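You operate a simulated robot arm through the tools that you are given. There is no shell and no other tool. Be economical: measure what you need, move in short steps, check, and stop when the job is done.

Carry out the task below with a simulated robot arm. There is one attempt and no reset: what you move stays moved.

TASK
Clamp the filled black mould, tamp both wells level and set it on the warm plate.
Fine: tamper back where it stood; the plate stays off.

The check looks at the end state, three seconds after you hand in, the way a careful person would. Anything else that was tipped, shoved, dropped, spilled or broken makes it a failure.

THE ROBOT
A 6-joint arm with a two-finger parallel gripper, fixed in place. Base frame: the origin is at the foot of the arm, x ahead of it, y to its left, z up. Readings come in m, degrees, newtons and seconds.
Its first joint turns from -66.0 to 66.0 degrees. Payload 2.7 kg.
Tool frame: the origin (TCP) lies between the finger pads and is the grasp point; the fingertips stand 0.023 m ahead of it; z points along the fingers, y is the line along which they close. The gripper opens to 0.094 m. The fingers are 0.038 m wide and 0.01 m thick; the gripper's body (0.054 by 0.096 m) begins 0.039 m behind the TCP.
Orientation is told as [roll, pitch, yaw] about the base's x, y, z axes, in that order, counted from this pose: with the fingers straight down and closing along the base's y, the tool's x points along the base's -x, its y along +y and its z along -z.

THE INTERFACE
- The arm moves only by the tool servo_tool. Its argument "motion" is a list of rows, each a list of 7 numbers: the turn, a rotation vector about the base's x, y, z in units of 8 degrees (1.0 is 8 degrees), then the shift along the base's x, y, z in units of 30 mm (1.0 is 30 mm), then the finger opening in mm, from 0 to 94. In form: [[wx, wy, wz, x, y, z, jaw], ...]. A call has 1 to 20 rows; each row shifts and turns the commanded pose from where the row before left it. A call with a number of a shift or a turn outside -1 to 1 is refused whole. Rows are played at 5 a second. More than 0.05 m and 8.6 degrees between two rows, or a gripper value outside its range, and nothing of the call is played. Where a pose cannot be reached the arm comes as near as it can. A force on the tool above 40 N (or 10 N above the force at the start of the call, whichever is more), or a blocked arm, ends the call early, and 0.2 s more pass. Each finger travels about 0.045 m/s and halts on what it meets, pressing with about 34 N; the grip force reading is that of the motor and also rises with nothing between the fingers. The clock runs only during rows and for 0.2 s after the last one: add rows that do not move to give the fingers time. It gives the time, the measured TCP pose, the force on the tool (base axes), the opening and the grip force at its end, in the units of the frame above (readings bear some noise).
- Cameras (640 x 400 px; columns grow to the right, rows downward): "scene" is fixed at [0.0804, -0.4371, 1.4049]; the picture's right is [0.71, -0.71, 0.00], its down [-0.41, -0.41, -0.82] and it looks along [0.58, 0.58, -0.58] (base axes); focal length 372 px, centre (320, 200). "wrist" rides on the gripper at [-0.039, 0, -0.044] in the tool frame; the picture's right is [0.00, -1.00, 0.00], its down [0.97, 0.00, -0.24] and it looks along [0.24, 0.00, 0.97] (tool axes); focal length 218 px, centre (320, 200).
- capture(camera): a new picture of that camera. No time passes.
- measure_at(camera, pixels): for up to 12 pixels [column, row] of the newest picture of that camera ("zoom" is the newest enlarged one), the place [x, y, z] in the base frame of the surface seen there, good to about 0.002 m. No time passes.
- enlarge(camera, box): a new picture of the part [left, top, right, bottom] of that camera's present view, enlarged. No time passes.
- hand_in(): hands the job in; it is judged then, once.

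Go step by step. Measure first, check grasps and placings, and put right what went wrong. The budget is 80 turns and 38 pictures, counting those below and the enlarged ones. Unless the task says otherwise, let go and move clear before handing in.

The tools are called after "Request:" as name(argument=value, ...) on one line, values as JSON. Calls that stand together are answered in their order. servo_tool: Moves the arm, as the interface text tells. Its arguments: {"type":"object","properties":{"motion":{"type":"array","items":{"type":"array","items":{"type":"number"}}}},"required":["motion"]} The other tools are called the same way: capture (camera) takes a picture; measure_at (camera, pixels) gives the place of the surface under pixels of a picture; enlarge (camera, box) takes an enlarged picture of a part of a camera's view; hand_in () hands the job in.

At the start:

```text
time_s: 0.0
tcp_pos: [0.3761, -0.1527, 1.1615]
tcp_rot: [0.0, 0.0, 0.2]
ft_force: [-0.4, 0.7, 0.3]
width: 0.0937
finger_force: 0.1
```

scene: 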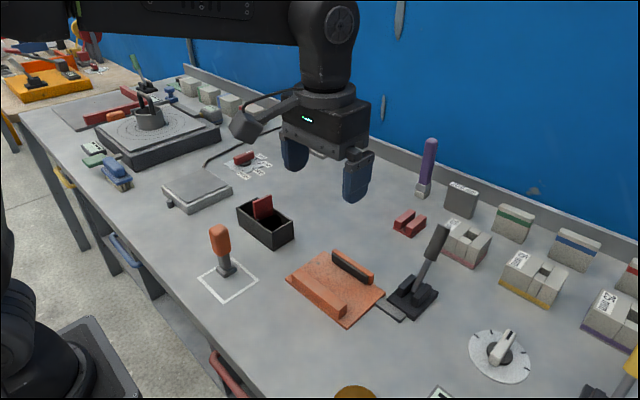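
wrist: 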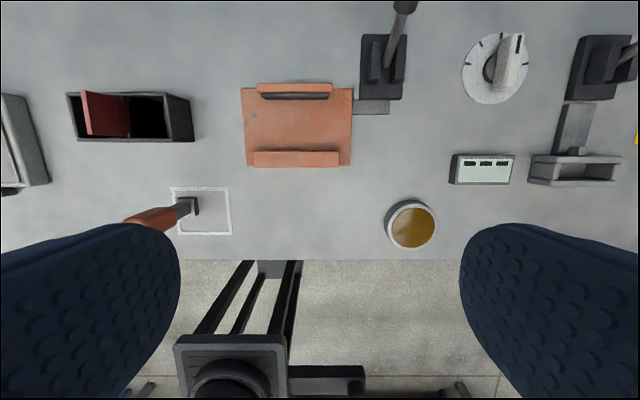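

The pictures show an orange clamp fixture (335,285), a toggle lever (425,265), the tamper on a white outline (220,250), and a black box (265,220). I'll enlarge to identify the mould and the warm plate.

Request:
enlarge(camera="scene", box=[150, 140, 350, 265])

Request:
enlarge(camera="scene", box=[270, 200, 540, 370])

Request:
enlarge(camera="scene", box=[370, 140, 640, 310])

Request:
enlarge(camera="scene", box=[50, 60, 290, 210])

```text
3.20 times, centred on (250, 202) of scene
```

zoom: 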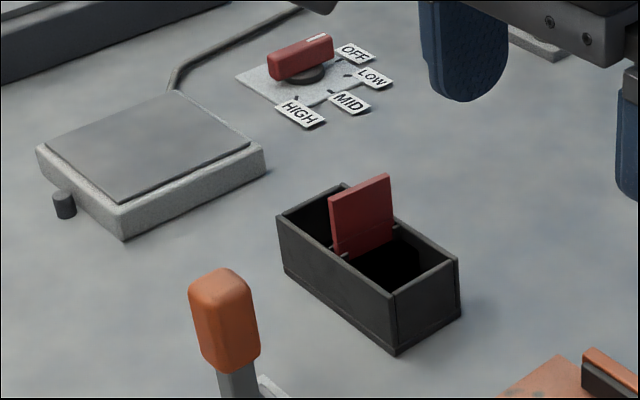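

```text
2.35 times, centred on (405, 285) of scene
```

zoom: 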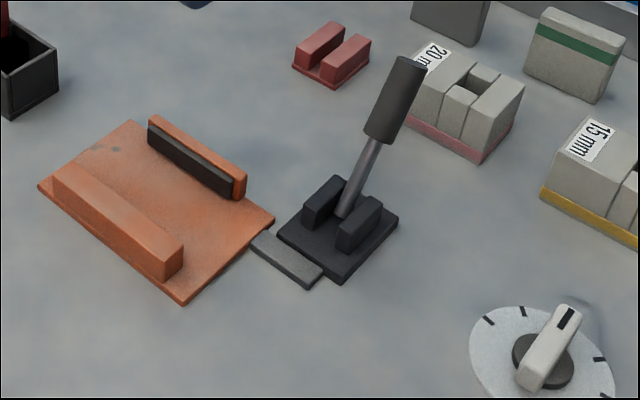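

```text
2.35 times, centred on (505, 225) of scene
```

zoom: 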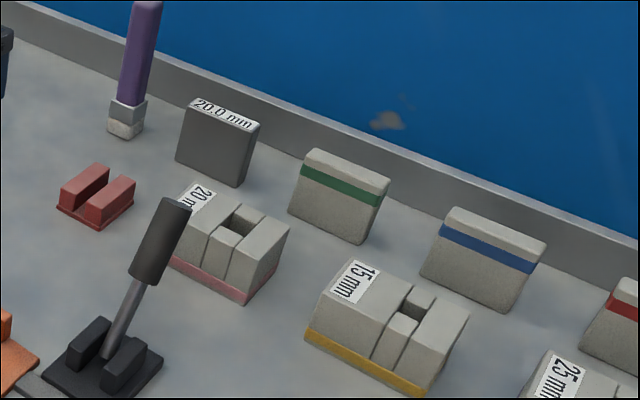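

```text
2.67 times, centred on (170, 135) of scene
```

zoom: 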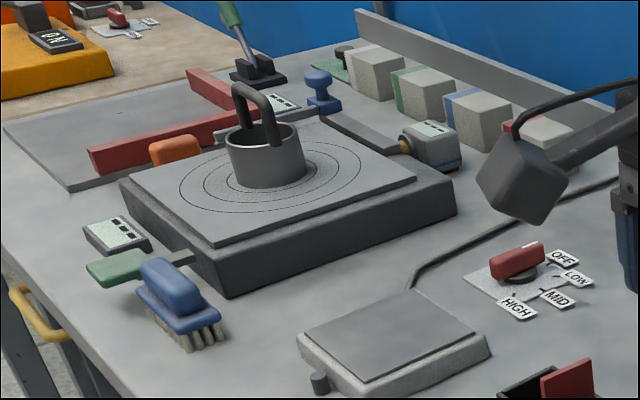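

The black two-well box with a red divider (265,220) looks like the mould, the plate with the OFF/LOW/MID/HIGH dial (195,187) the warm plate, and the orange bed with lever the clamp. I'll measure these now.

Request:
capture(camera="scene")

Request:
measure_at(camera="scene", pixels=[[238, 207], [273, 246], [293, 227], [258, 199], [279, 221], [250, 207], [262, 197], [271, 205], [265, 212], [195, 187], [170, 190], [206, 176]])

Request:
measure_at(camera="scene", pixels=[[219, 230], [220, 245], [224, 270], [226, 275], [198, 276], [229, 260], [257, 279], [226, 298], [234, 271], [213, 228], [228, 232], [218, 276]])

Request:
measure_at(camera="scene", pixels=[[326, 254], [385, 292], [347, 324], [287, 279], [294, 272], [345, 308], [347, 313], [333, 258], [370, 283], [335, 251], [372, 276], [335, 280]])

Request:
measure_at(camera="scene", pixels=[[440, 228], [430, 258], [422, 280], [418, 290], [405, 285], [428, 298], [412, 317], [388, 300], [436, 294], [385, 305], [402, 318], [437, 240]])

```text
31 pictures are left
```

scene: 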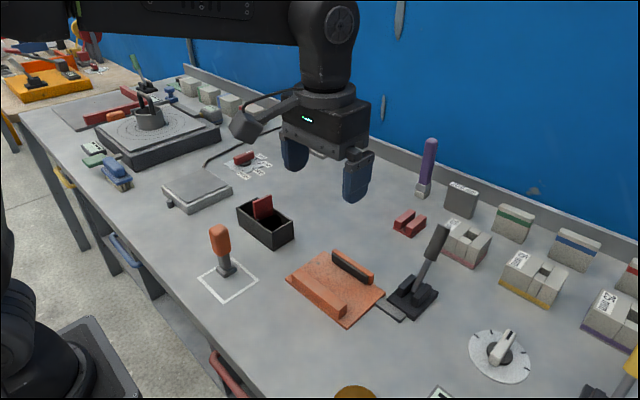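

```text
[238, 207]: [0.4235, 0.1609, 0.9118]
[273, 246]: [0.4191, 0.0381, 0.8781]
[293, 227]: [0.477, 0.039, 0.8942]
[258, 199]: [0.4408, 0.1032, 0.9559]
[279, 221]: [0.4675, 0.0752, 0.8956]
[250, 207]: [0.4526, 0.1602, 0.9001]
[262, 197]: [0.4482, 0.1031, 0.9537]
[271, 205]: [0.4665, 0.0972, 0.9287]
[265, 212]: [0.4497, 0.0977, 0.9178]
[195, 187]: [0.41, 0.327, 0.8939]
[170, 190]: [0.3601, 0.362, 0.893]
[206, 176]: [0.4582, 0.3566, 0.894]
```

```text
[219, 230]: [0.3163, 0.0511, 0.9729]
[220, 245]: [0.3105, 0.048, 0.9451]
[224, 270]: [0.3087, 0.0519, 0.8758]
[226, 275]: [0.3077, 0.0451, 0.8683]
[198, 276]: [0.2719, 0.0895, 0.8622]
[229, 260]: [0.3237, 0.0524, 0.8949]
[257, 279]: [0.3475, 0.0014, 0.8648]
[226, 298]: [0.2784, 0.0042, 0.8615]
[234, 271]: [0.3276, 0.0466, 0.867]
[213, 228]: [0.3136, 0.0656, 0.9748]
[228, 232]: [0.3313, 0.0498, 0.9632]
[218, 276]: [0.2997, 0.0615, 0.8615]
```

```text
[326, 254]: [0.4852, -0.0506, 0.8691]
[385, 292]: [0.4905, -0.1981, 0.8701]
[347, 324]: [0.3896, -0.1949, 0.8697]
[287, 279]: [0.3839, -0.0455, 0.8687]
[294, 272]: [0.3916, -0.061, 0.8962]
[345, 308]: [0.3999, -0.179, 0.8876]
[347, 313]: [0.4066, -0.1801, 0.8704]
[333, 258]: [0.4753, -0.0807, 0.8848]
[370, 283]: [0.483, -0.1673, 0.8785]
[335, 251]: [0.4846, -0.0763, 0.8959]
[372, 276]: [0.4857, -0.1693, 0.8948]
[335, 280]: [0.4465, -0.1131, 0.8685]
```

```text
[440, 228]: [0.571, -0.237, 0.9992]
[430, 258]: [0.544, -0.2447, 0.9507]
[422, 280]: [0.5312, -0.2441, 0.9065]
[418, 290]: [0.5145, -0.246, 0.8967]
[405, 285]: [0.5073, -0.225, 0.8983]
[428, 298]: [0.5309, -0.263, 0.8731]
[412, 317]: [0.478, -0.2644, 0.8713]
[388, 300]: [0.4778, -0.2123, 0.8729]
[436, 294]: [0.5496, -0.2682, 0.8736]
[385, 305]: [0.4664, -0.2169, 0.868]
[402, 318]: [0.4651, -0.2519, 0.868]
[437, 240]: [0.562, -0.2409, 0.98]
```

Measured heights put the bench top at z≈0.862 (228–298 px ring area), not 0.29, and both cameras agree; I'll trust that and approach with care. Next I go over the mould for a close look inside it.

Request:
servo_tool(motion=[[0, 0, 0, 0.16, 0.93, -0.2, 94], [0, 0, 0, 0.16, 0.93, -0.2, 94], [0, 0, 0, 0.16, 0.93, -0.2, 94], [0, 0, 0, 0.16, 0.93, -0.2, 94], [0, 0, 0, 0.16, 0.93, -0.2, 94], [0, 0, 0, 0.16, 0.93, -0.2, 94], [0, 0, 0, 0.16, 0.93, -0.2, 94], [0, 0, 0, 0.16, 0.93, -0.2, 94], [0, 0, 0, 0.16, 0.93, -0.2, 94], [0, 0, 0, 0, 0, 0, 94], [0, 0, 0, 0, 0, 0, 94]])

Request:
capture(camera="wrist")

```text
time_s: 2.4
tcp_pos: [0.4186, 0.0982, 1.1084]
tcp_rot: [0.0, -0.2, 0.1]
ft_force: [-0.3, 0.2, 0.3]
width: 0.0941
finger_force: 0.1
```

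```text
30 pictures are left
```

wrist: 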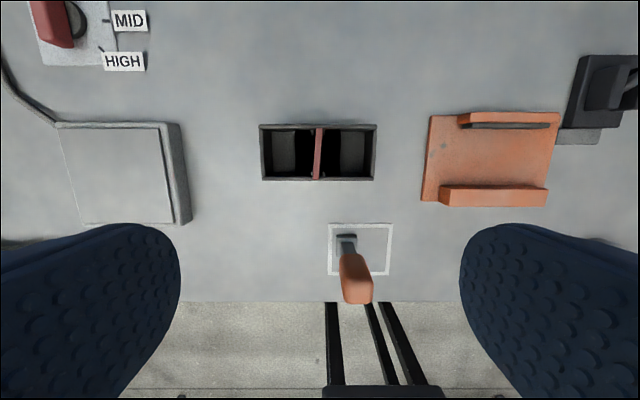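

The mould (318,153) has two wells with a red divider standing across it; I'll zoom in to see the fill, and on the tamper and clamp.

Request:
enlarge(camera="wrist", box=[240, 105, 400, 205])

Request:
measure_at(camera="wrist", pixels=[[261, 126], [375, 126], [375, 180], [261, 180], [270, 152], [285, 152], [301, 152], [335, 152], [351, 152], [367, 152], [318, 152], [285, 170]])

Request:
measure_at(camera="wrist", pixels=[[433, 118], [422, 200], [558, 114], [547, 206], [440, 187], [548, 190], [458, 113], [553, 127], [461, 127], [493, 160], [443, 202], [320, 174]])

Request:
measure_at(camera="wrist", pixels=[[62, 128], [158, 128], [170, 222], [80, 222], [115, 175], [185, 222], [356, 290], [352, 260], [347, 240], [330, 225], [392, 225], [392, 275]])

```text
4.00 times, centred on (320, 155) of wrist
```

zoom: 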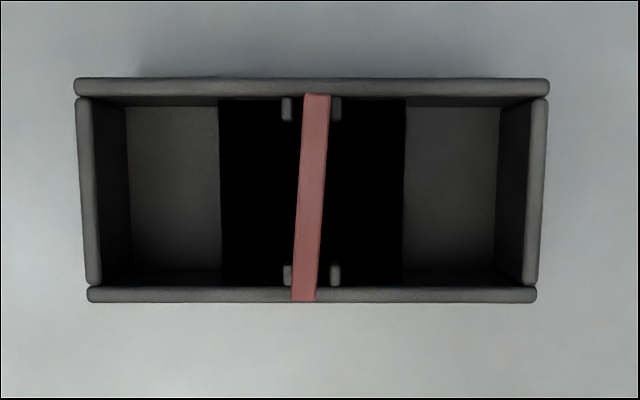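

```text
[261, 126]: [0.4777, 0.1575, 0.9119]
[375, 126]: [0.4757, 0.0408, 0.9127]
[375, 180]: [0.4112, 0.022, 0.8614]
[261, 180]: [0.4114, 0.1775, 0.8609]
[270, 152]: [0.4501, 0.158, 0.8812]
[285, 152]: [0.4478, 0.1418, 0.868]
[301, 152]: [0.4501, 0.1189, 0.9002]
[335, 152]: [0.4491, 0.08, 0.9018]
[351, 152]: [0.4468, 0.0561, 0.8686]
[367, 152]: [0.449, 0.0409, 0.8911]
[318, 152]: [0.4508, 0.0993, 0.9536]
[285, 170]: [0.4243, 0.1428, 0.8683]
```

```text
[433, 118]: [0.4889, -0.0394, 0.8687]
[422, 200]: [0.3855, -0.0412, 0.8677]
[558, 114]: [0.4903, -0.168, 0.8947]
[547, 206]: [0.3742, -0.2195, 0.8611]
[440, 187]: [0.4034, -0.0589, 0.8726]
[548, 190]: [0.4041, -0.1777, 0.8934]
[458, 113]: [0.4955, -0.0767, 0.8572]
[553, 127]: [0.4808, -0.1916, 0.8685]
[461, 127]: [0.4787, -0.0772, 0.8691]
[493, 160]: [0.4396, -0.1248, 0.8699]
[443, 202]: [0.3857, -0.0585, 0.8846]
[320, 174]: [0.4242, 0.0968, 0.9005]
```

```text
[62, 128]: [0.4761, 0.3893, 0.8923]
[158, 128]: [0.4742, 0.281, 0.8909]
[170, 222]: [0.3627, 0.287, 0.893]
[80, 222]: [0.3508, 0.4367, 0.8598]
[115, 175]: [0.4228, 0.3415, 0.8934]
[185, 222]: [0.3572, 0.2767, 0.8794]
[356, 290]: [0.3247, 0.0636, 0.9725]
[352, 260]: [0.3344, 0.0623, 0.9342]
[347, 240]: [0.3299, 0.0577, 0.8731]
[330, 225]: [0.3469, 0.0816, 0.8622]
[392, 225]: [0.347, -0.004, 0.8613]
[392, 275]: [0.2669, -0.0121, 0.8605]
```

The wells hold dark fill heaped beside the divider (z≈0.900) with bare floor at the outer ends (z≈0.868); rim ≈0.912, divider top ≈0.954. Next, close looks at tamper and lever from both cameras.

Request:
enlarge(camera="scene", box=[190, 215, 270, 305])

Request:
enlarge(camera="wrist", box=[310, 205, 410, 315])

```text
4.44 times, centred on (230, 260) of scene
```

zoom: 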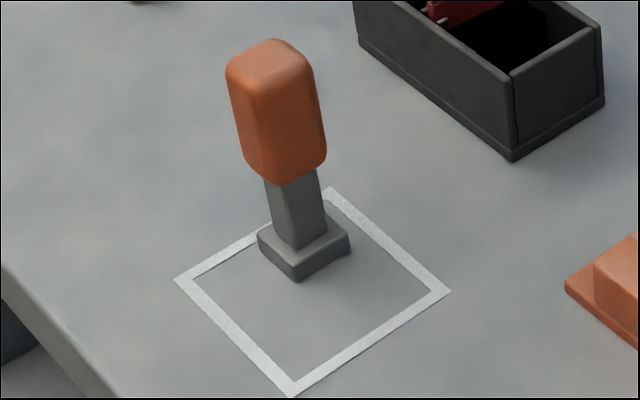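

```text
3.64 times, centred on (360, 260) of wrist
```

zoom: 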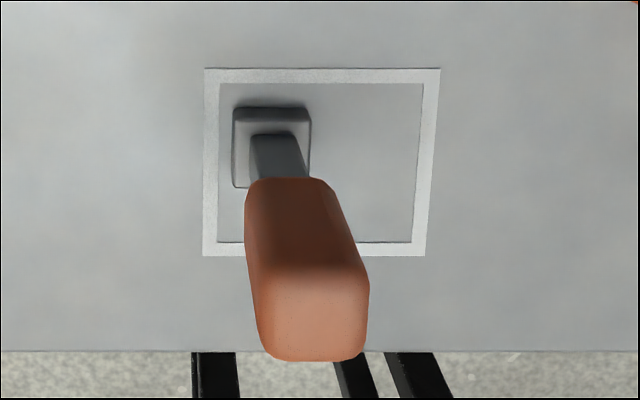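

The tamper foot sits in the back-left corner of the outline. I measure the foot and the handle exactly, using the zoom of the wrist view.

Request:
measure_at(camera="zoom", pixels=[[238, 115], [305, 115], [238, 182], [303, 160], [258, 340], [365, 340], [285, 280], [350, 280], [250, 190], [325, 190], [310, 320], [270, 125]])

Request:
capture(camera="scene")

Request:
measure_at(camera="scene", pixels=[[209, 231], [218, 226], [227, 231], [220, 234], [212, 253], [220, 256], [229, 251], [215, 268], [224, 275], [237, 268], [224, 278], [237, 271]])

```text
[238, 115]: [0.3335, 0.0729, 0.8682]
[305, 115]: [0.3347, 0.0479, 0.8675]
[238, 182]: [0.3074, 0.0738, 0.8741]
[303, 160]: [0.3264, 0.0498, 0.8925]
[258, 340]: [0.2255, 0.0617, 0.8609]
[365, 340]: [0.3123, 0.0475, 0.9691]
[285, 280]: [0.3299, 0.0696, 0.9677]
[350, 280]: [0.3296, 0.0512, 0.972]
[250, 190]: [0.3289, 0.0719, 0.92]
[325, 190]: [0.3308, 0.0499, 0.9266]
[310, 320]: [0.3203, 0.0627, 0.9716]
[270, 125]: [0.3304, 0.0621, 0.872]
```

```text
26 pictures are left
```

scene: 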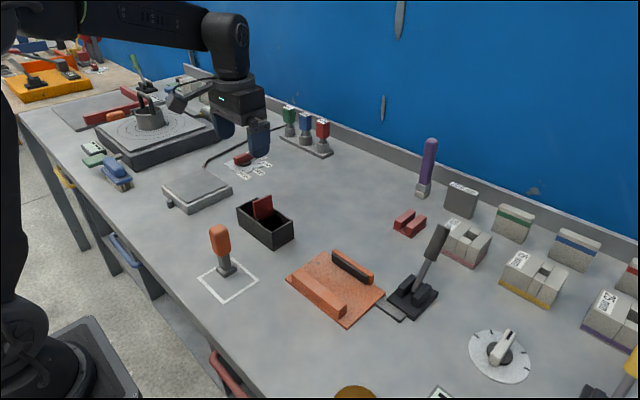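

```text
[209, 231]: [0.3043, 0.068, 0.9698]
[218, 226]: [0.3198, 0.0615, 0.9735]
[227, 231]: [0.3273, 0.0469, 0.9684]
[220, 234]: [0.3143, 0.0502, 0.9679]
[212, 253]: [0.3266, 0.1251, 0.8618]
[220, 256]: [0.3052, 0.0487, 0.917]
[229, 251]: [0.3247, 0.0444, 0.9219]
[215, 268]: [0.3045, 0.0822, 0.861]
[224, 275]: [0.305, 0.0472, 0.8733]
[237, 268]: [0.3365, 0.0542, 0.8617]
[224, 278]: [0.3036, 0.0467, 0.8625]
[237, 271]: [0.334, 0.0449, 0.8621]
```

Tamper: foot centre ≈(0.319,0.060), handle 0.025 m square up to z≈0.973. Now I turn the tool 90° and come above the mould centre (0.450,0.100) to test reach.

Request:
servo_tool(motion=[[0, 0, 0.9375, 0.087, 0.005, 0, 94], [0, 0, 0.9375, 0.087, 0.005, 0, 94], [0, 0, 0.9375, 0.087, 0.005, 0, 94], [0, 0, 0.9375, 0.087, 0.005, 0, 94], [0, 0, 0.9375, 0.087, 0.005, 0, 94], [0, 0, 0.9375, 0.087, 0.005, 0, 94], [0, 0, 0.9375, 0.087, 0.005, 0, 94], [0, 0, 0.9375, 0.087, 0.005, 0, 94], [0, 0, 0.9375, 0.087, 0.005, 0, 94], [0, 0, 0.9375, 0.087, 0.005, 0, 94], [0, 0, 0.9375, 0.087, 0.005, 0, 94], [0, 0, 0.9375, 0.087, 0.005, 0, 94], [0, 0, 0, 0, 0, -0.75, 94], [0, 0, 0, 0, 0, -0.75, 94], [0, 0, 0, 0, 0, -0.75, 94], [0, 0, 0, 0, 0, -0.75, 94], [0, 0, 0, 0, 0, -0.75, 94], [0, 0, 0, 0, 0, 0, 94], [0, 0, 0, 0, 0, 0, 94]])

Request:
capture(camera="wrist")

```text
time_s: 6.4
tcp_pos: [0.452, 0.0996, 0.9939]
tcp_rot: [0.0, -0.1, 90.2]
ft_force: [0.2, -0.1, 0.8]
width: 0.0938
finger_force: 0.1
```

```text
25 pictures are left
```

wrist: 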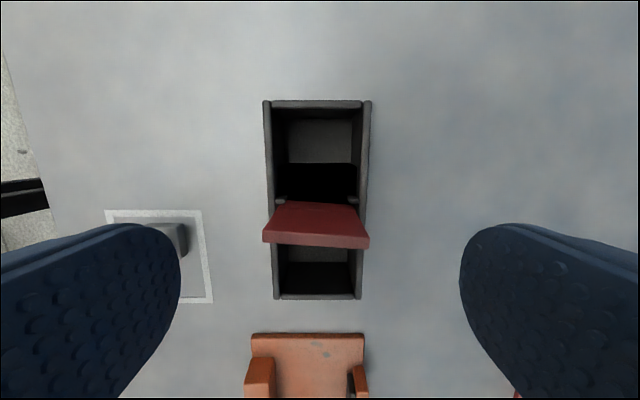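

Reach is fine and the mould axis (col ≈317) is ~2 mm left of the tool axis. I'll descend to straddle it with the body just above the divider, and see force.

Request:
servo_tool(motion=[[0, 0, 0, -0.067, 0, -0.5, 94], [0, 0, 0, 0, 0, -0.5, 94], [0, 0, 0, 0, 0, -0.5, 94], [0, 0, 0, 0, 0, -0.4, 94], [0, 0, 0, 0, 0, -0.4, 94], [0, 0, 0, 0, 0, 0, 94], [0, 0, 0, 0, 0, 0, 94]])

Request:
enlarge(camera="scene", box=[190, 120, 350, 270])

```text
time_s: 8.0
tcp_pos: [0.4485, 0.0971, 0.9264]
tcp_rot: [-0.1, -0.1, 90.1]
ft_force: [0.3, 0.3, -0.4]
width: 0.0941
finger_force: 0.0
```

```text
2.67 times, centred on (270, 195) of scene
```

zoom: 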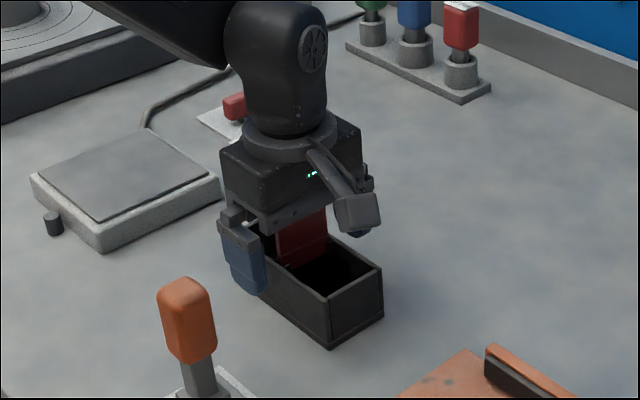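

Body clears the divider (red plate at zoom (300,235)), no contact force. I lower 2 mm more and close on the long walls.

Request:
servo_tool(motion=[[0, 0, 0, 0.03, 0.06, -0.08, 94], [0, 0, 0, 0, 0, 0, 75], [0, 0, 0, 0, 0, 0, 65], [0, 0, 0, 0, 0, 0, 50], [0, 0, 0, 0, 0, 0, 50], [0, 0, 0, 0, 0, 0, 50], [0, 0, 0, 0, 0, 0, 50]])

Request:
capture(camera="wrist")

```text
time_s: 9.6
tcp_pos: [0.4483, 0.0998, 0.9241]
tcp_rot: [0.0, 0.0, 90.1]
ft_force: [0.6, 0.9, 0.1]
width: 0.0599
finger_force: 34.5
```

```text
23 pictures are left
```

wrist: 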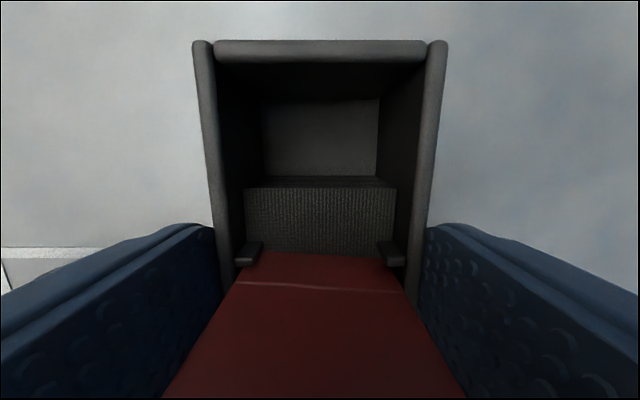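

Grip closed at 60 mm with 34 N, straight on the walls. I lift slowly and check the weight and the view.

Request:
servo_tool(motion=[[0, 0, 0, 0, 0, 0.2, 50], [0, 0, 0, 0, 0, 0.3, 50], [0, 0, 0, 0, 0, 0.4, 50], [0, 0, 0, 0, 0, 0.5, 50], [0, 0, 0, 0, 0, 0.5, 50], [0, 0, 0, 0, 0, 0.4, 50], [0, 0, 0, 0, 0, 0, 50], [0, 0, 0, 0, 0, 0, 50]])

Request:
capture(camera="scene")

```text
time_s: 11.4
tcp_pos: [0.4488, 0.1002, 0.993]
tcp_rot: [-0.2, -0.1, 90.1]
ft_force: [1.1, -0.4, -3.5]
width: 0.0595
finger_force: 33.9
```

```text
22 pictures are left
```

scene: 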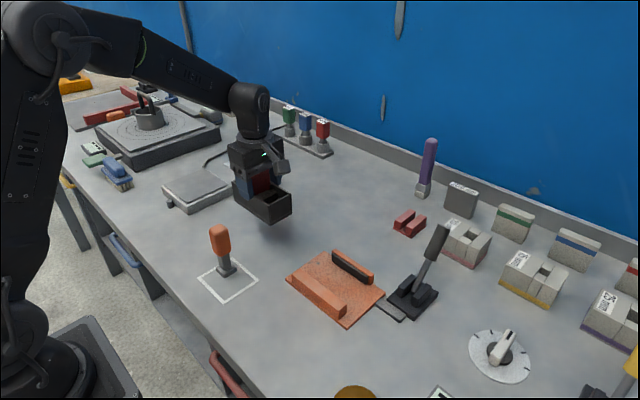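

The load is ~3.5 N and hangs level. I carry it over the clamp bed, aiming for (0.440,-0.120), midway between the jaws (faces at x≈0.405 and 0.475).

Request:
servo_tool(motion=[[0, 0, 0, -0.03, -0.4, 0, 50], [0, 0, 0, -0.03, -0.7, 0, 50], [0, 0, 0, -0.03, -0.8, 0, 50], [0, 0, 0, -0.03, -0.8, 0, 50], [0, 0, 0, -0.03, -0.8, 0, 50], [0, 0, 0, -0.03, -0.8, 0, 50], [0, 0, 0, -0.03, -0.8, 0, 50], [0, 0, 0, -0.03, -0.8, 0, 50], [0, 0, 0, -0.03, -0.7, 0, 50], [0, 0, 0, -0.03, -0.5, 0, 50], [0, 0, 0, 0, -0.23, 0, 50], [0, 0, 0, 0, 0, 0, 50], [0, 0, 0, 0, 0, 0, 50]])

Request:
enlarge(camera="scene", box=[260, 170, 460, 330])

```text
time_s: 14.2
tcp_pos: [0.441, -0.1176, 0.992]
tcp_rot: [0.2, 0.0, 90.2]
ft_force: [-0.4, 0.1, -3.8]
width: 0.0597
finger_force: 33.9
```

```text
2.50 times, centred on (360, 250) of scene
```

zoom: 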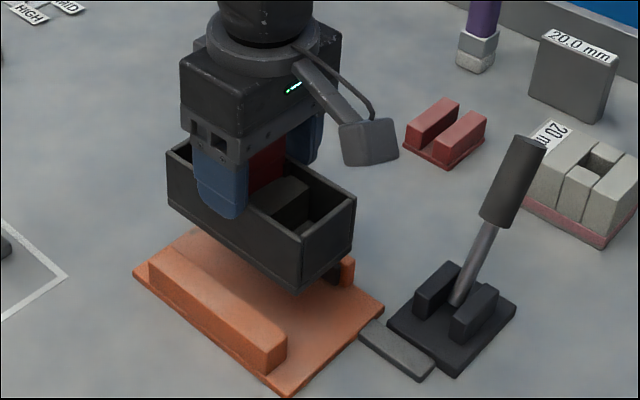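

Mould is centred over the bed with clear space to both jaws. I lower it close to the bed.

Request:
servo_tool(motion=[[0, 0, 0, -0.02, -0.08, -0.4, 50], [0, 0, 0, 0, 0, -0.5, 50], [0, 0, 0, 0, 0, -0.4, 50], [0, 0, 0, 0, 0, -0.3, 50], [0, 0, 0, 0, 0, -0.2, 50], [0, 0, 0, 0, 0, 0, 50], [0, 0, 0, 0, 0, 0, 50]])

Request:
enlarge(camera="scene", box=[260, 200, 460, 330])

```text
time_s: 15.8
tcp_pos: [0.439, -0.1219, 0.9369]
tcp_rot: [-0.1, -0.1, 90.1]
ft_force: [-0.5, 0.1, -3.5]
width: 0.0597
finger_force: 34.0
```

```text
3.08 times, centred on (360, 265) of scene
```

zoom: 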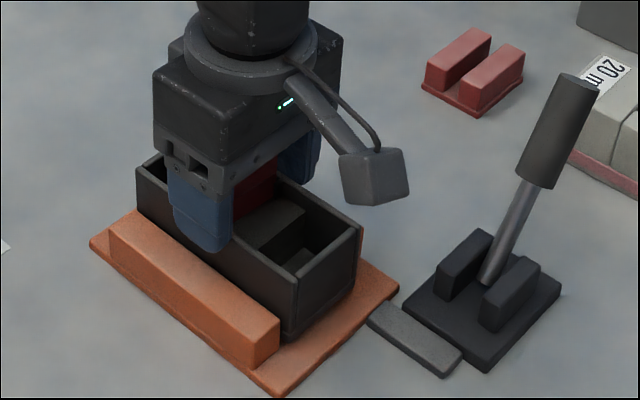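

It sits between the jaws with no side contact. I lower the last ~5 mm in small steps until the load comes off.

Request:
servo_tool(motion=[[0, 0, 0, 0, 0, -0.06, 50], [0, 0, 0, 0, 0, -0.06, 50], [0, 0, 0, 0, 0, -0.04, 50], [0, 0, 0, 0, 0, 0, 50]])

```text
time_s: 16.8
tcp_pos: [0.4403, -0.1207, 0.934]
tcp_rot: [0.0, -0.1, 90.1]
ft_force: [0.8, -0.7, -3.1]
width: 0.0597
finger_force: 33.2
```

Request:
servo_tool(motion=[[0, 0, 0, 0, 0, -0.04, 50], [0, 0, 0, 0, 0, -0.04, 50], [0, 0, 0, 0, 0, 0, 50]])

```text
time_s: 17.6
tcp_pos: [0.4397, -0.123, 0.9331]
tcp_rot: [-0.1, -0.1, 90.2]
ft_force: [-1.0, -2.4, 7.3]
width: 0.0599
finger_force: 34.0
```

Force turned to +7 N: the mould is down on the bed. I open and rise clear.

Request:
servo_tool(motion=[[0, 0, 0, 0, 0, 0.03, 64], [0, 0, 0, 0, 0, 0, 75], [0, 0, 0, 0, 0, 0, 90], [0, 0, 0, 0, 0, 0, 90], [0, 0, 0, 0, 0, 0.4, 90], [0, 0, 0, 0, 0, 0.8, 90], [0, 0, 0, 0, 0, 0.8, 90], [0, 0, 0, 0, 0, 0.8, 90], [0, 0, 0, 0, 0, 0.8, 90], [0, 0, 0, 0, 0.0, 0.8, 90], [0, 0, 0, 0, 0, 0, 90]])

Request:
capture(camera="wrist")

Request:
capture(camera="scene")

```text
time_s: 20.0
tcp_pos: [0.4374, -0.1215, 1.0637]
tcp_rot: [-0.1, -0.1, 90.1]
ft_force: [-0.3, -0.3, 0.0]
width: 0.09
finger_force: 0.0
```

```text
19 pictures are left
```

wrist: 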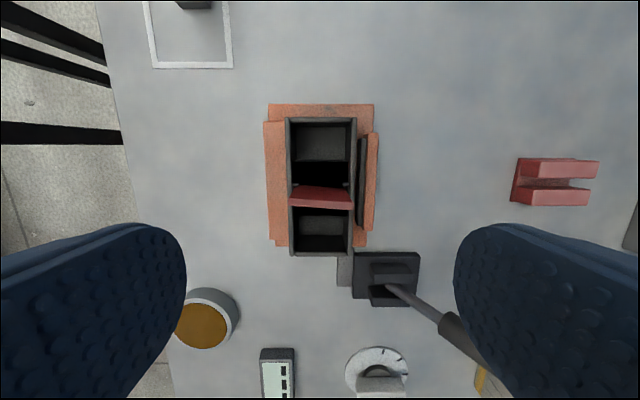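

```text
18 pictures are left
```

scene: 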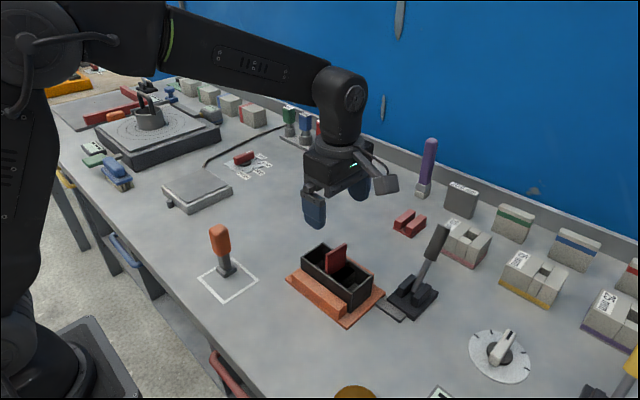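

Mould is seated between the jaws. The lever (scene 430,258) pivots about y and leans to +x; I move above its handle at (0.558,-0.241) to straddle it along x.

Request:
servo_tool(motion=[[0, 0, 0, 0.67, -0.664, 0, 64], [0, 0, 0, 0.67, -0.664, 0, 64], [0, 0, 0, 0.67, -0.664, 0, 64], [0, 0, 0, 0.67, -0.664, 0, 64], [0, 0, 0, 0.67, -0.664, 0, 64], [0, 0, 0, 0.67, -0.664, 0, 64], [0, 0, 0, 0, 0, 0, 64], [0, 0, 0, 0, 0, 0, 64]])

Request:
capture(camera="wrist")

```text
time_s: 21.8
tcp_pos: [0.5585, -0.241, 1.0633]
tcp_rot: [0.0, 0.0, 90.1]
ft_force: [-0.1, -0.8, 0.5]
width: 0.0639
finger_force: 0.0
```

```text
17 pictures are left
```

wrist: 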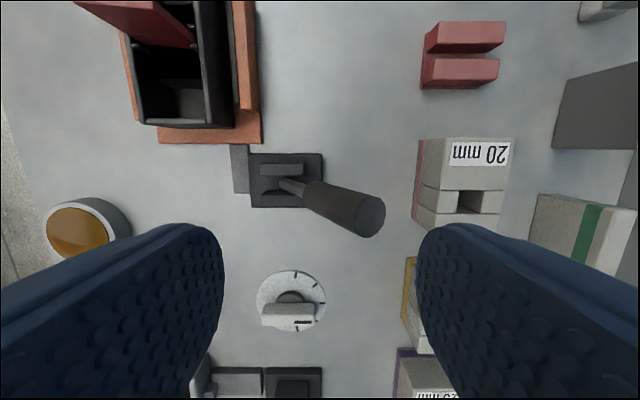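

Reach holds here. I measure the handle's top and the grey mechanism before lowering.

Request:
measure_at(camera="wrist", pixels=[[372, 214], [330, 205], [345, 192], [350, 212], [340, 228], [292, 187], [280, 170], [310, 200], [438, 50], [252, 60], [205, 60]])

```text
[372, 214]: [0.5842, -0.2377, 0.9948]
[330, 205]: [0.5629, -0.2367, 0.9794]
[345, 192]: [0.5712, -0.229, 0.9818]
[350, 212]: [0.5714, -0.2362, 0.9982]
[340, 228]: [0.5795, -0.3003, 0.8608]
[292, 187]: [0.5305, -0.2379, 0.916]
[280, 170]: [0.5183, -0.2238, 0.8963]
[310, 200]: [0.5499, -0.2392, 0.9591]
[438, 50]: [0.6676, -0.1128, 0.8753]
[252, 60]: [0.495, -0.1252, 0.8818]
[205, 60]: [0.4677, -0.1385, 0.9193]
```

The handle runs to about (0.578,-0.237,0.997). I shift +8 mm x, +4 mm y, open to 76 mm and lower around it.

Request:
servo_tool(motion=[[0, 0, 0, 0.3, 0.12, 0, 76], [0, 0, 0, 0, 0, 0, 76], [0, 0, 0, 0, 0, -0.6, 76], [0, 0, 0, 0, 0, -0.6, 76], [0, 0, 0, 0, 0, -0.6, 76], [0, 0, 0, 0, 0, -0.5, 76], [0, 0, 0, 0, 0, -0.3, 76], [0, 0, 0, 0, 0, 0, 76]])

Request:
enlarge(camera="scene", box=[300, 170, 500, 330])

```text
time_s: 23.6
tcp_pos: [0.5684, -0.2362, 0.987]
tcp_rot: [-0.1, -0.2, 90.1]
ft_force: [-0.4, 0.9, -0.2]
width: 0.0763
finger_force: 0.1
```

```text
2.50 times, centred on (400, 250) of scene
```

zoom: 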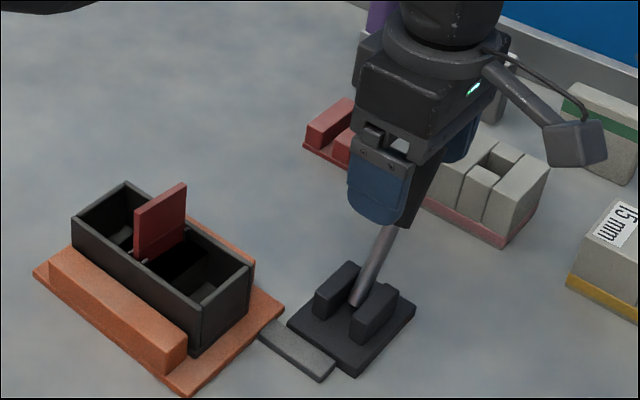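

The handle is between the fingers. I drag it toward -x with the outer finger in short steps, rising slightly, and watch the force.

Request:
servo_tool(motion=[[0, 0, 0, -0.4, 0, 0, 76], [0, 0, 0, -0.4, 0, 0.05, 76], [0, 0, 0, -0.4, 0, 0.1, 76], [0, 0, 0, -0.4, 0, 0.1, 76], [0, 0, 0, -0.4, 0, 0.1, 76], [0, 0, 0, 0, 0, 0, 76]])

Request:
enlarge(camera="scene", box=[300, 170, 500, 330])

```text
time_s: 25.0
tcp_pos: [0.5084, -0.2388, 0.9962]
tcp_rot: [0.1, -0.1, 90.2]
ft_force: [0.5, -0.2, -0.1]
width: 0.0756
finger_force: 0.1
```

```text
2.50 times, centred on (400, 250) of scene
```

zoom: 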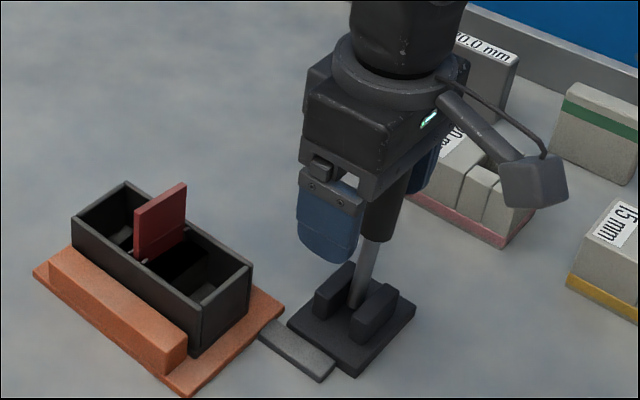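

The lever followed without force, now near upright. I continue toward -x.

Request:
servo_tool(motion=[[0, 0, 0, -0.3, 0, 0.03, 76], [0, 0, 0, -0.3, 0, 0.03, 76], [0, 0, 0, -0.3, 0, 0, 76], [0, 0, 0, -0.3, 0, 0, 76], [0, 0, 0, -0.3, 0, 0, 76], [0, 0, 0, 0, 0, 0, 76]])

Request:
enlarge(camera="scene", box=[300, 170, 500, 330])

```text
time_s: 26.4
tcp_pos: [0.4621, -0.2373, 0.9995]
tcp_rot: [0.0, -0.1, 90.2]
ft_force: [0.5, 0.2, -0.4]
width: 0.0762
finger_force: 0.1
```

```text
2.50 times, centred on (400, 250) of scene
```

zoom: 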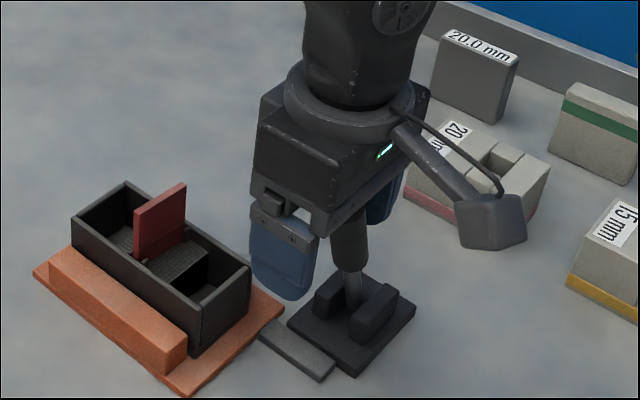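

Lever is a bit past upright, still little resistance. Continue further, lowering slightly.

Request:
servo_tool(motion=[[0, 0, 0, -0.3, 0, -0.05, 76], [0, 0, 0, -0.3, 0, -0.1, 76], [0, 0, 0, -0.3, 0, -0.1, 76], [0, 0, 0, -0.3, 0, -0.1, 76], [0, 0, 0, 0, 0, 0, 76]])

Request:
enlarge(camera="scene", box=[300, 170, 500, 330])

```text
time_s: 27.5
tcp_pos: [0.4372, -0.2373, 0.9933]
tcp_rot: [-2.1, 0.5, 90.4]
ft_force: [17.8, 2.0, 8.6]
width: 0.0843
finger_force: 9.1
stopped in row 5: the force on the tool passed its limit (the readings are from after the stop); the commanded pose is now the measured one
```

```text
2.50 times, centred on (400, 250) of scene
```

zoom: 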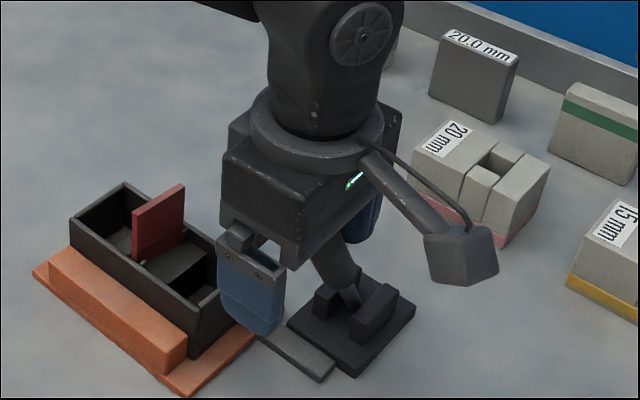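

The force jumped (+18 N in x): the lever reached its stop. I back off, straighten, rise clear and look whether the jaw closed.

Request:
servo_tool(motion=[[0.26, -0.06, -0.03, 0.4, 0, 0, 80], [0, 0, 0, 0.1, 0, 0, 84], [0, 0, 0, 0, 0, 0.7, 84], [0, 0, 0, 0, 0, 0.8, 84], [0, 0, 0, 0, 0, 0.8, 84], [0, 0, 0, 0.3, 0.3, 0.4, 84], [0, 0, 0, 0, 0, 0, 84]])

Request:
capture(camera="wrist")

```text
time_s: 29.1
tcp_pos: [0.4591, -0.2282, 1.0734]
tcp_rot: [-1.8, -1.8, 90.0]
ft_force: [1.0, -0.1, 0.7]
width: 0.0843
finger_force: 0.0
```

```text
12 pictures are left
```

wrist: 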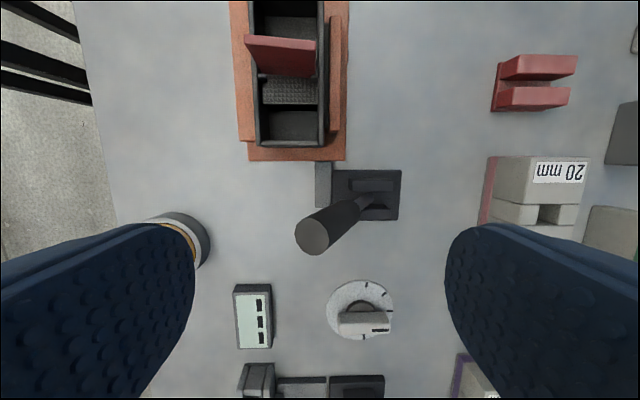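

The lever now leans -x and the rear jaw (336,80) appears against the mould. I correct the small tilt of the tool and measure jaw, mould and fill.

Request:
measure_at(camera="wrist", pixels=[[336, 60], [330, 100], [325, 60], [256, 60], [246, 60], [285, 60], [290, 92], [290, 128], [258, 135], [321, 135], [292, 25], [313, 235]])

Request:
servo_tool(motion=[[-0.225, 0.225, 0, 0, 0, 0, 84], [0, 0, 0, 0, 0, 0, 84]])

```text
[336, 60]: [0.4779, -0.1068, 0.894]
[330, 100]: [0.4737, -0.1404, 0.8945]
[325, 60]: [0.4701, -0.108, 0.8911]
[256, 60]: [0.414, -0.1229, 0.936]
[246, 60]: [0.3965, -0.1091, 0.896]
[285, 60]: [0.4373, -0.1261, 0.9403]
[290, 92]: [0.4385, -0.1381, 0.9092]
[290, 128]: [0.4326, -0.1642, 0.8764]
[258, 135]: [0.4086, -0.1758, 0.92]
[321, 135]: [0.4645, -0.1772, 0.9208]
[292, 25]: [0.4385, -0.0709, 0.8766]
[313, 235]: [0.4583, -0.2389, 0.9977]
```

```text
time_s: 29.7
tcp_pos: [0.4593, -0.2288, 1.0726]
tcp_rot: [0.1, 0.1, 90.1]
ft_force: [1.1, 0.1, -0.4]
width: 0.0839
finger_force: 0.1
```

The rear jaw advanced ~8 mm and now bears on the mould (centre ≈(0.4365,-0.121)). Now I go above the tamper at (0.318,0.060).

Request:
servo_tool(motion=[[0, 0, 0, -0.428, 0.874, 0, 60], [0, 0, 0, -0.428, 0.874, 0, 60], [0, 0, 0, -0.428, 0.874, 0, 60], [0, 0, 0, -0.428, 0.874, 0, 60], [0, 0, 0, -0.428, 0.874, 0, 60], [0, 0, 0, -0.428, 0.874, 0, 60], [0, 0, 0, -0.428, 0.874, 0, 60], [0, 0, 0, -0.428, 0.874, 0, 60], [0, 0, 0, -0.428, 0.874, 0, 60], [0, 0, 0, -0.428, 0.874, 0, 60], [0, 0, 0, -0.428, 0.874, 0, 60], [0, 0, 0, 0, 0, 0, 60], [0, 0, 0, 0, 0, 0, 60]])

Request:
capture(camera="wrist")

```text
time_s: 32.5
tcp_pos: [0.3174, 0.0606, 1.0737]
tcp_rot: [0.0, 0.0, 90.1]
ft_force: [-0.1, -0.2, 0.0]
width: 0.0599
finger_force: 0.0
```

```text
11 pictures are left
```

wrist: 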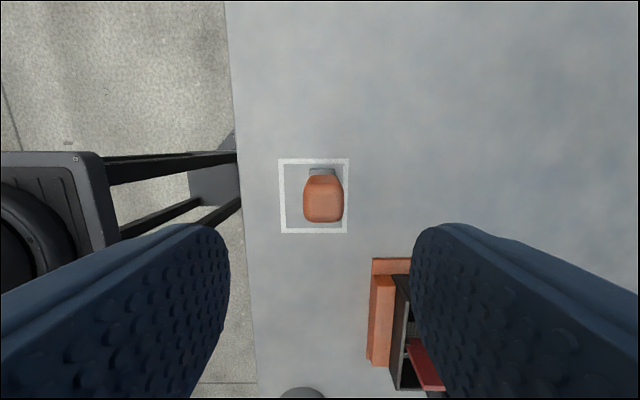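

The handle top is at (323,205), almost centred. I measure it and the foot for the return spot.

Request:
measure_at(camera="wrist", pixels=[[305, 210], [341, 210], [323, 182], [323, 218], [311, 171], [335, 171], [279, 159], [349, 159], [348, 233], [281, 233], [322, 171]])

```text
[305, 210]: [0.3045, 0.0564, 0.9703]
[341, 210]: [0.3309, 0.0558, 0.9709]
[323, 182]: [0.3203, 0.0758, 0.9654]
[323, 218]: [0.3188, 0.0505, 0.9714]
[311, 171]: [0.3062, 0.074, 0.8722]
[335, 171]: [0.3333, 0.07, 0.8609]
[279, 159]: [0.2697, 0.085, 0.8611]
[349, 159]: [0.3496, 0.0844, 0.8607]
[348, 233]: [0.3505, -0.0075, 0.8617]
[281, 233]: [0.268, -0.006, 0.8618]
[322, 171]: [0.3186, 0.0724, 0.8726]
```

Handle centre ≈(0.318,0.061), right under the tool. I descend to TCP z≈0.964 and close.

Request:
servo_tool(motion=[[0, 0, 0, 0.02, 0, -0.8, 60], [0, 0, 0, 0, 0, -0.8, 60], [0, 0, 0, 0, 0, -0.8, 60], [0, 0, 0, 0, 0, -0.8, 60], [0, 0, 0, 0, 0, -0.46, 60], [0, 0, 0, 0, 0, 0, 60], [0, 0, 0, 0, 0, 0, 45], [0, 0, 0, 0, 0, 0, 32], [0, 0, 0, 0, 0, 0, 18], [0, 0, 0, 0, 0, 0, 18], [0, 0, 0, 0, 0, 0, 18]])

```text
time_s: 34.9
tcp_pos: [0.3175, 0.0604, 0.9642]
tcp_rot: [0.1, -0.1, 90.1]
ft_force: [0.7, -0.4, -0.7]
width: 0.0297
finger_force: 34.2
```

Gripped at 30 mm, 34 N. I lift and carry it over the -y well near its divider side, (0.4365,-0.143).

Request:
servo_tool(motion=[[0, 0, 0, 0, 0, 0.3, 18], [0, 0, 0, 0, 0, 0.7, 18], [0, 0, 0, 0, 0, 0.8, 18], [0, 0, 0, 0, 0, 0.8, 18], [0, 0, 0, 0, 0, 0.8, 18], [0, 0, 0, 0, 0, 0.8, 18], [0, 0, 0, 0.496, -0.85, 0, 18], [0, 0, 0, 0.496, -0.85, 0, 18], [0, 0, 0, 0.496, -0.85, 0, 18], [0, 0, 0, 0.496, -0.85, 0, 18], [0, 0, 0, 0.496, -0.85, 0, 18], [0, 0, 0, 0.496, -0.85, 0, 18], [0, 0, 0, 0.496, -0.85, 0, 18], [0, 0, 0, 0.496, -0.85, 0, 18], [0, 0, 0, 0, 0, 0, 18], [0, 0, 0, 0, 0, 0, 18]])

Request:
capture(camera="wrist")

```text
time_s: 38.3
tcp_pos: [0.4333, -0.1466, 1.0873]
tcp_rot: [0.0, 0.0, 90.1]
ft_force: [0.2, 0.4, -1.6]
width: 0.0299
finger_force: 33.9
```

```text
10 pictures are left
```

wrist: 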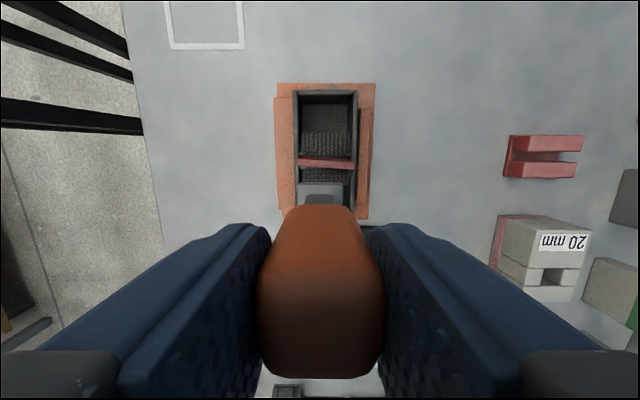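

The tamper hangs over the -y well. I measure mould rim, divider and the visible foot to align.

Request:
measure_at(camera="wrist", pixels=[[296, 130], [355, 130], [326, 91], [326, 161], [310, 165], [345, 165], [303, 186], [341, 186], [322, 186], [325, 143], [325, 115], [350, 190]])

Request:
servo_tool(motion=[[0, 0, 0, 0, 0, 0, 18]])

```text
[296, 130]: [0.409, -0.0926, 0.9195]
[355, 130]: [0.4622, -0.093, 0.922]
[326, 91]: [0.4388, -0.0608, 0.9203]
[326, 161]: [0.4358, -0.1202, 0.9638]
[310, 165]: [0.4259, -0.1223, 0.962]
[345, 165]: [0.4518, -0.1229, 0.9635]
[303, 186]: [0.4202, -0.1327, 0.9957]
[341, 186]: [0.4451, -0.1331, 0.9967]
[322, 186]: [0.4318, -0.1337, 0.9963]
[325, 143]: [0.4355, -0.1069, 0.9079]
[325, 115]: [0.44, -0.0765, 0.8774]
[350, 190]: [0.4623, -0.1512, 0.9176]
```

```text
time_s: 38.7
tcp_pos: [0.4331, -0.1452, 1.0891]
tcp_rot: [0.0, 0.0, 90.1]
ft_force: [0.0, -0.4, -2.7]
width: 0.0296
finger_force: 33.7
```

Foot centre is ≈(0.4325,-0.147); the well runs y -0.123…-0.179, x 0.412…0.459. I shift +3 mm x, +5 mm y and lower to just over the heap.

Request:
servo_tool(motion=[[0, 0, 0, 0.1, 0.16, 0, 18], [0, 0, 0, 0, 0, -0.6, 18], [0, 0, 0, 0, 0, -0.7, 18], [0, 0, 0, 0, 0, -0.7, 18], [0, 0, 0, 0, 0, -0.4, 18], [0, 0, 0, 0, 0, 0, 18], [0, 0, 0, 0, 0, 0, 18]])

Request:
servo_tool(motion=[[0, 0, 0, 0, 0, -0.08, 18], [0, 0, 0, 0, 0, -0.08, 18], [0, 0, 0, 0, 0, -0.08, 18], [0, 0, 0, 0, 0, 0, 18]])

```text
time_s: 39.5
tcp_pos: [0.4399, -0.1414, 1.0608]
tcp_rot: [-1.1, 0.5, 90.3]
ft_force: [-3.1, 0.2, 8.1]
width: 0.0298
finger_force: 33.9
stopped in row 4: the force on the tool passed its limit (the readings are from after the stop); the commanded pose is now the measured one
```

```text
time_s: 40.5
tcp_pos: [0.4407, -0.1423, 1.0522]
tcp_rot: [-1.0, 0.4, 90.2]
ft_force: [-0.9, -0.3, -1.8]
width: 0.0299
finger_force: 33.9
```

A contact stopped the first descent near foot height ≈0.958 (divider height), then it moved on freely. I stop and look before going on.

Request:
enlarge(camera="scene", box=[280, 170, 440, 330])

Request:
capture(camera="wrist")

```text
2.50 times, centred on (360, 250) of scene
```

zoom: 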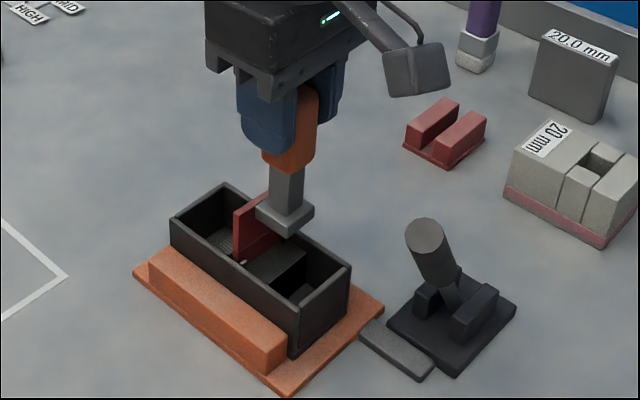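

```text
8 pictures are left
```

wrist: 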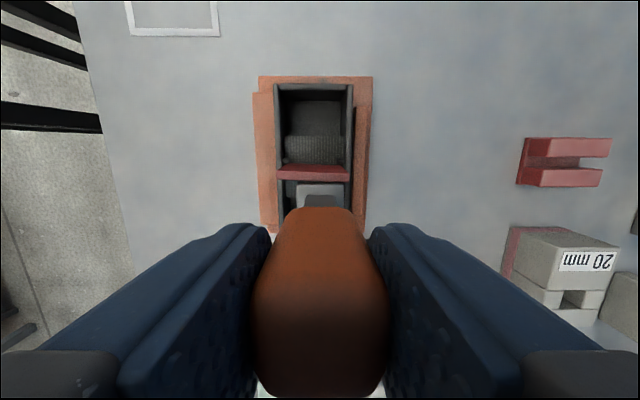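

The divider (315,172) still stands; the foot passes right beside it. I measure the clearance.

Request:
measure_at(camera="wrist", pixels=[[315, 168], [315, 176], [285, 175], [345, 178], [300, 186], [340, 186], [320, 186], [320, 192], [279, 130], [351, 130], [315, 150], [315, 118]])

```text
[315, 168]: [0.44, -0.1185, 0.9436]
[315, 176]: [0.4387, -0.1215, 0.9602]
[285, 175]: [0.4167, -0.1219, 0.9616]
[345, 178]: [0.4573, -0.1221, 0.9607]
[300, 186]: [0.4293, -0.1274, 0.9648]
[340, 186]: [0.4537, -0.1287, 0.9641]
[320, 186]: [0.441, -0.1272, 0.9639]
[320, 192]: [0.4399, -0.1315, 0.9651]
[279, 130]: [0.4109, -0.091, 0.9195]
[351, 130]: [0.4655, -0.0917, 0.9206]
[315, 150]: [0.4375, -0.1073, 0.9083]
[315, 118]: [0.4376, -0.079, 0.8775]
```

The foot edge sits ~4 mm from the divider face, so it just grazed it. I shift -4 mm y, -3 mm x, level the tool and lower gently.

Request:
servo_tool(motion=[[0.05, 0.125, 0, -0.1, -0.14, 0, 18], [0, 0, 0, 0, 0, 0, 18], [0, 0, 0, 0, 0, -0.3, 18], [0, 0, 0, 0, 0, -0.3, 18], [0, 0, 0, 0, 0, -0.3, 18], [0, 0, 0, 0, 0, -0.25, 18], [0, 0, 0, 0, 0, 0, 18]])

```text
time_s: 42.1
tcp_pos: [0.4382, -0.145, 1.0173]
tcp_rot: [0.1, -0.1, 90.2]
ft_force: [0.0, 1.0, -1.4]
width: 0.0298
finger_force: 34.0
```

Request:
servo_tool(motion=[[0, 0, 0, 0, 0, -0.08, 18], [0, 0, 0, 0, 0, -0.08, 18], [0, 0, 0, 0, 0, -0.08, 18], [0, 0, 0, 0, 0, -0.08, 18], [0, 0, 0, 0, 0, 0, 18]])

```text
time_s: 43.3
tcp_pos: [0.4373, -0.1461, 1.0086]
tcp_rot: [0.1, 0.0, 90.1]
ft_force: [0.6, 0.8, -2.8]
width: 0.0297
finger_force: 34.3
```

Request:
servo_tool(motion=[[0, 0, 0, 0, 0, -0.06, 18], [0, 0, 0, 0, 0, -0.06, 18], [0, 0, 0, 0, 0, -0.06, 18], [0, 0, 0, 0, 0, 0, 18]])

```text
time_s: 44.3
tcp_pos: [0.4378, -0.1451, 1.0025]
tcp_rot: [0.2, 0.1, 90.1]
ft_force: [0.3, 0.9, -3.0]
width: 0.0298
finger_force: 34.1
```

Request:
servo_tool(motion=[[0, 0, 0, 0, 0, -0.06, 18], [0, 0, 0, 0, 0, -0.06, 18], [0, 0, 0, 0, 0, -0.06, 18], [0, 0, 0, 0, 0, 0, 18]])

Request:
capture(camera="wrist")

```text
time_s: 45.3
tcp_pos: [0.4376, -0.1445, 0.9976]
tcp_rot: [0.1, 0.1, 90.2]
ft_force: [-0.4, 0.5, -2.1]
width: 0.0295
finger_force: 33.9
```

```text
7 pictures are left
```

wrist: 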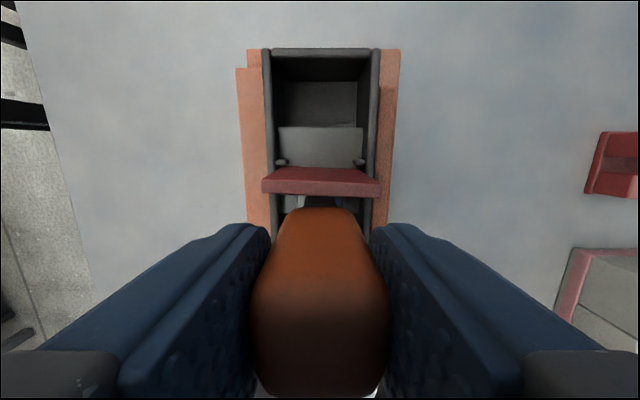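

Request:
measure_at(camera="wrist", pixels=[[300, 203], [284, 205], [280, 215], [320, 199], [338, 202], [366, 205], [320, 140], [320, 100], [320, 175], [320, 188], [290, 204], [362, 212]])

```text
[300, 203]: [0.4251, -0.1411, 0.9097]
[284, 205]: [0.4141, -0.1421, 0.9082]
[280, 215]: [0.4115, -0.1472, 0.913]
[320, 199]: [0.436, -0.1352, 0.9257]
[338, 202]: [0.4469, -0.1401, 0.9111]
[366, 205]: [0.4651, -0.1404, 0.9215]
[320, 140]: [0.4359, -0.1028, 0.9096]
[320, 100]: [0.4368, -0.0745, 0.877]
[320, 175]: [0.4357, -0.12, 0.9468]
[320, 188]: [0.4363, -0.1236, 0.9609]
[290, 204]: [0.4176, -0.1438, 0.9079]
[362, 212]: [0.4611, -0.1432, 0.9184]
```

The foot top is at z≈0.910, so the foot is already ~10 mm into the heap with little resistance: the fill yields. I keep pressing in small steps until a clear force builds.

Request:
servo_tool(motion=[[0, 0, 0, 0, 0, -0.06, 18], [0, 0, 0, 0, 0, -0.06, 18], [0, 0, 0, 0, 0, -0.06, 18], [0, 0, 0, 0, 0, 0, 18]])

```text
time_s: 46.3
tcp_pos: [0.4385, -0.1462, 0.9936]
tcp_rot: [0.1, 0.0, 90.2]
ft_force: [-0.1, 0.6, -3.2]
width: 0.0298
finger_force: 34.5
```

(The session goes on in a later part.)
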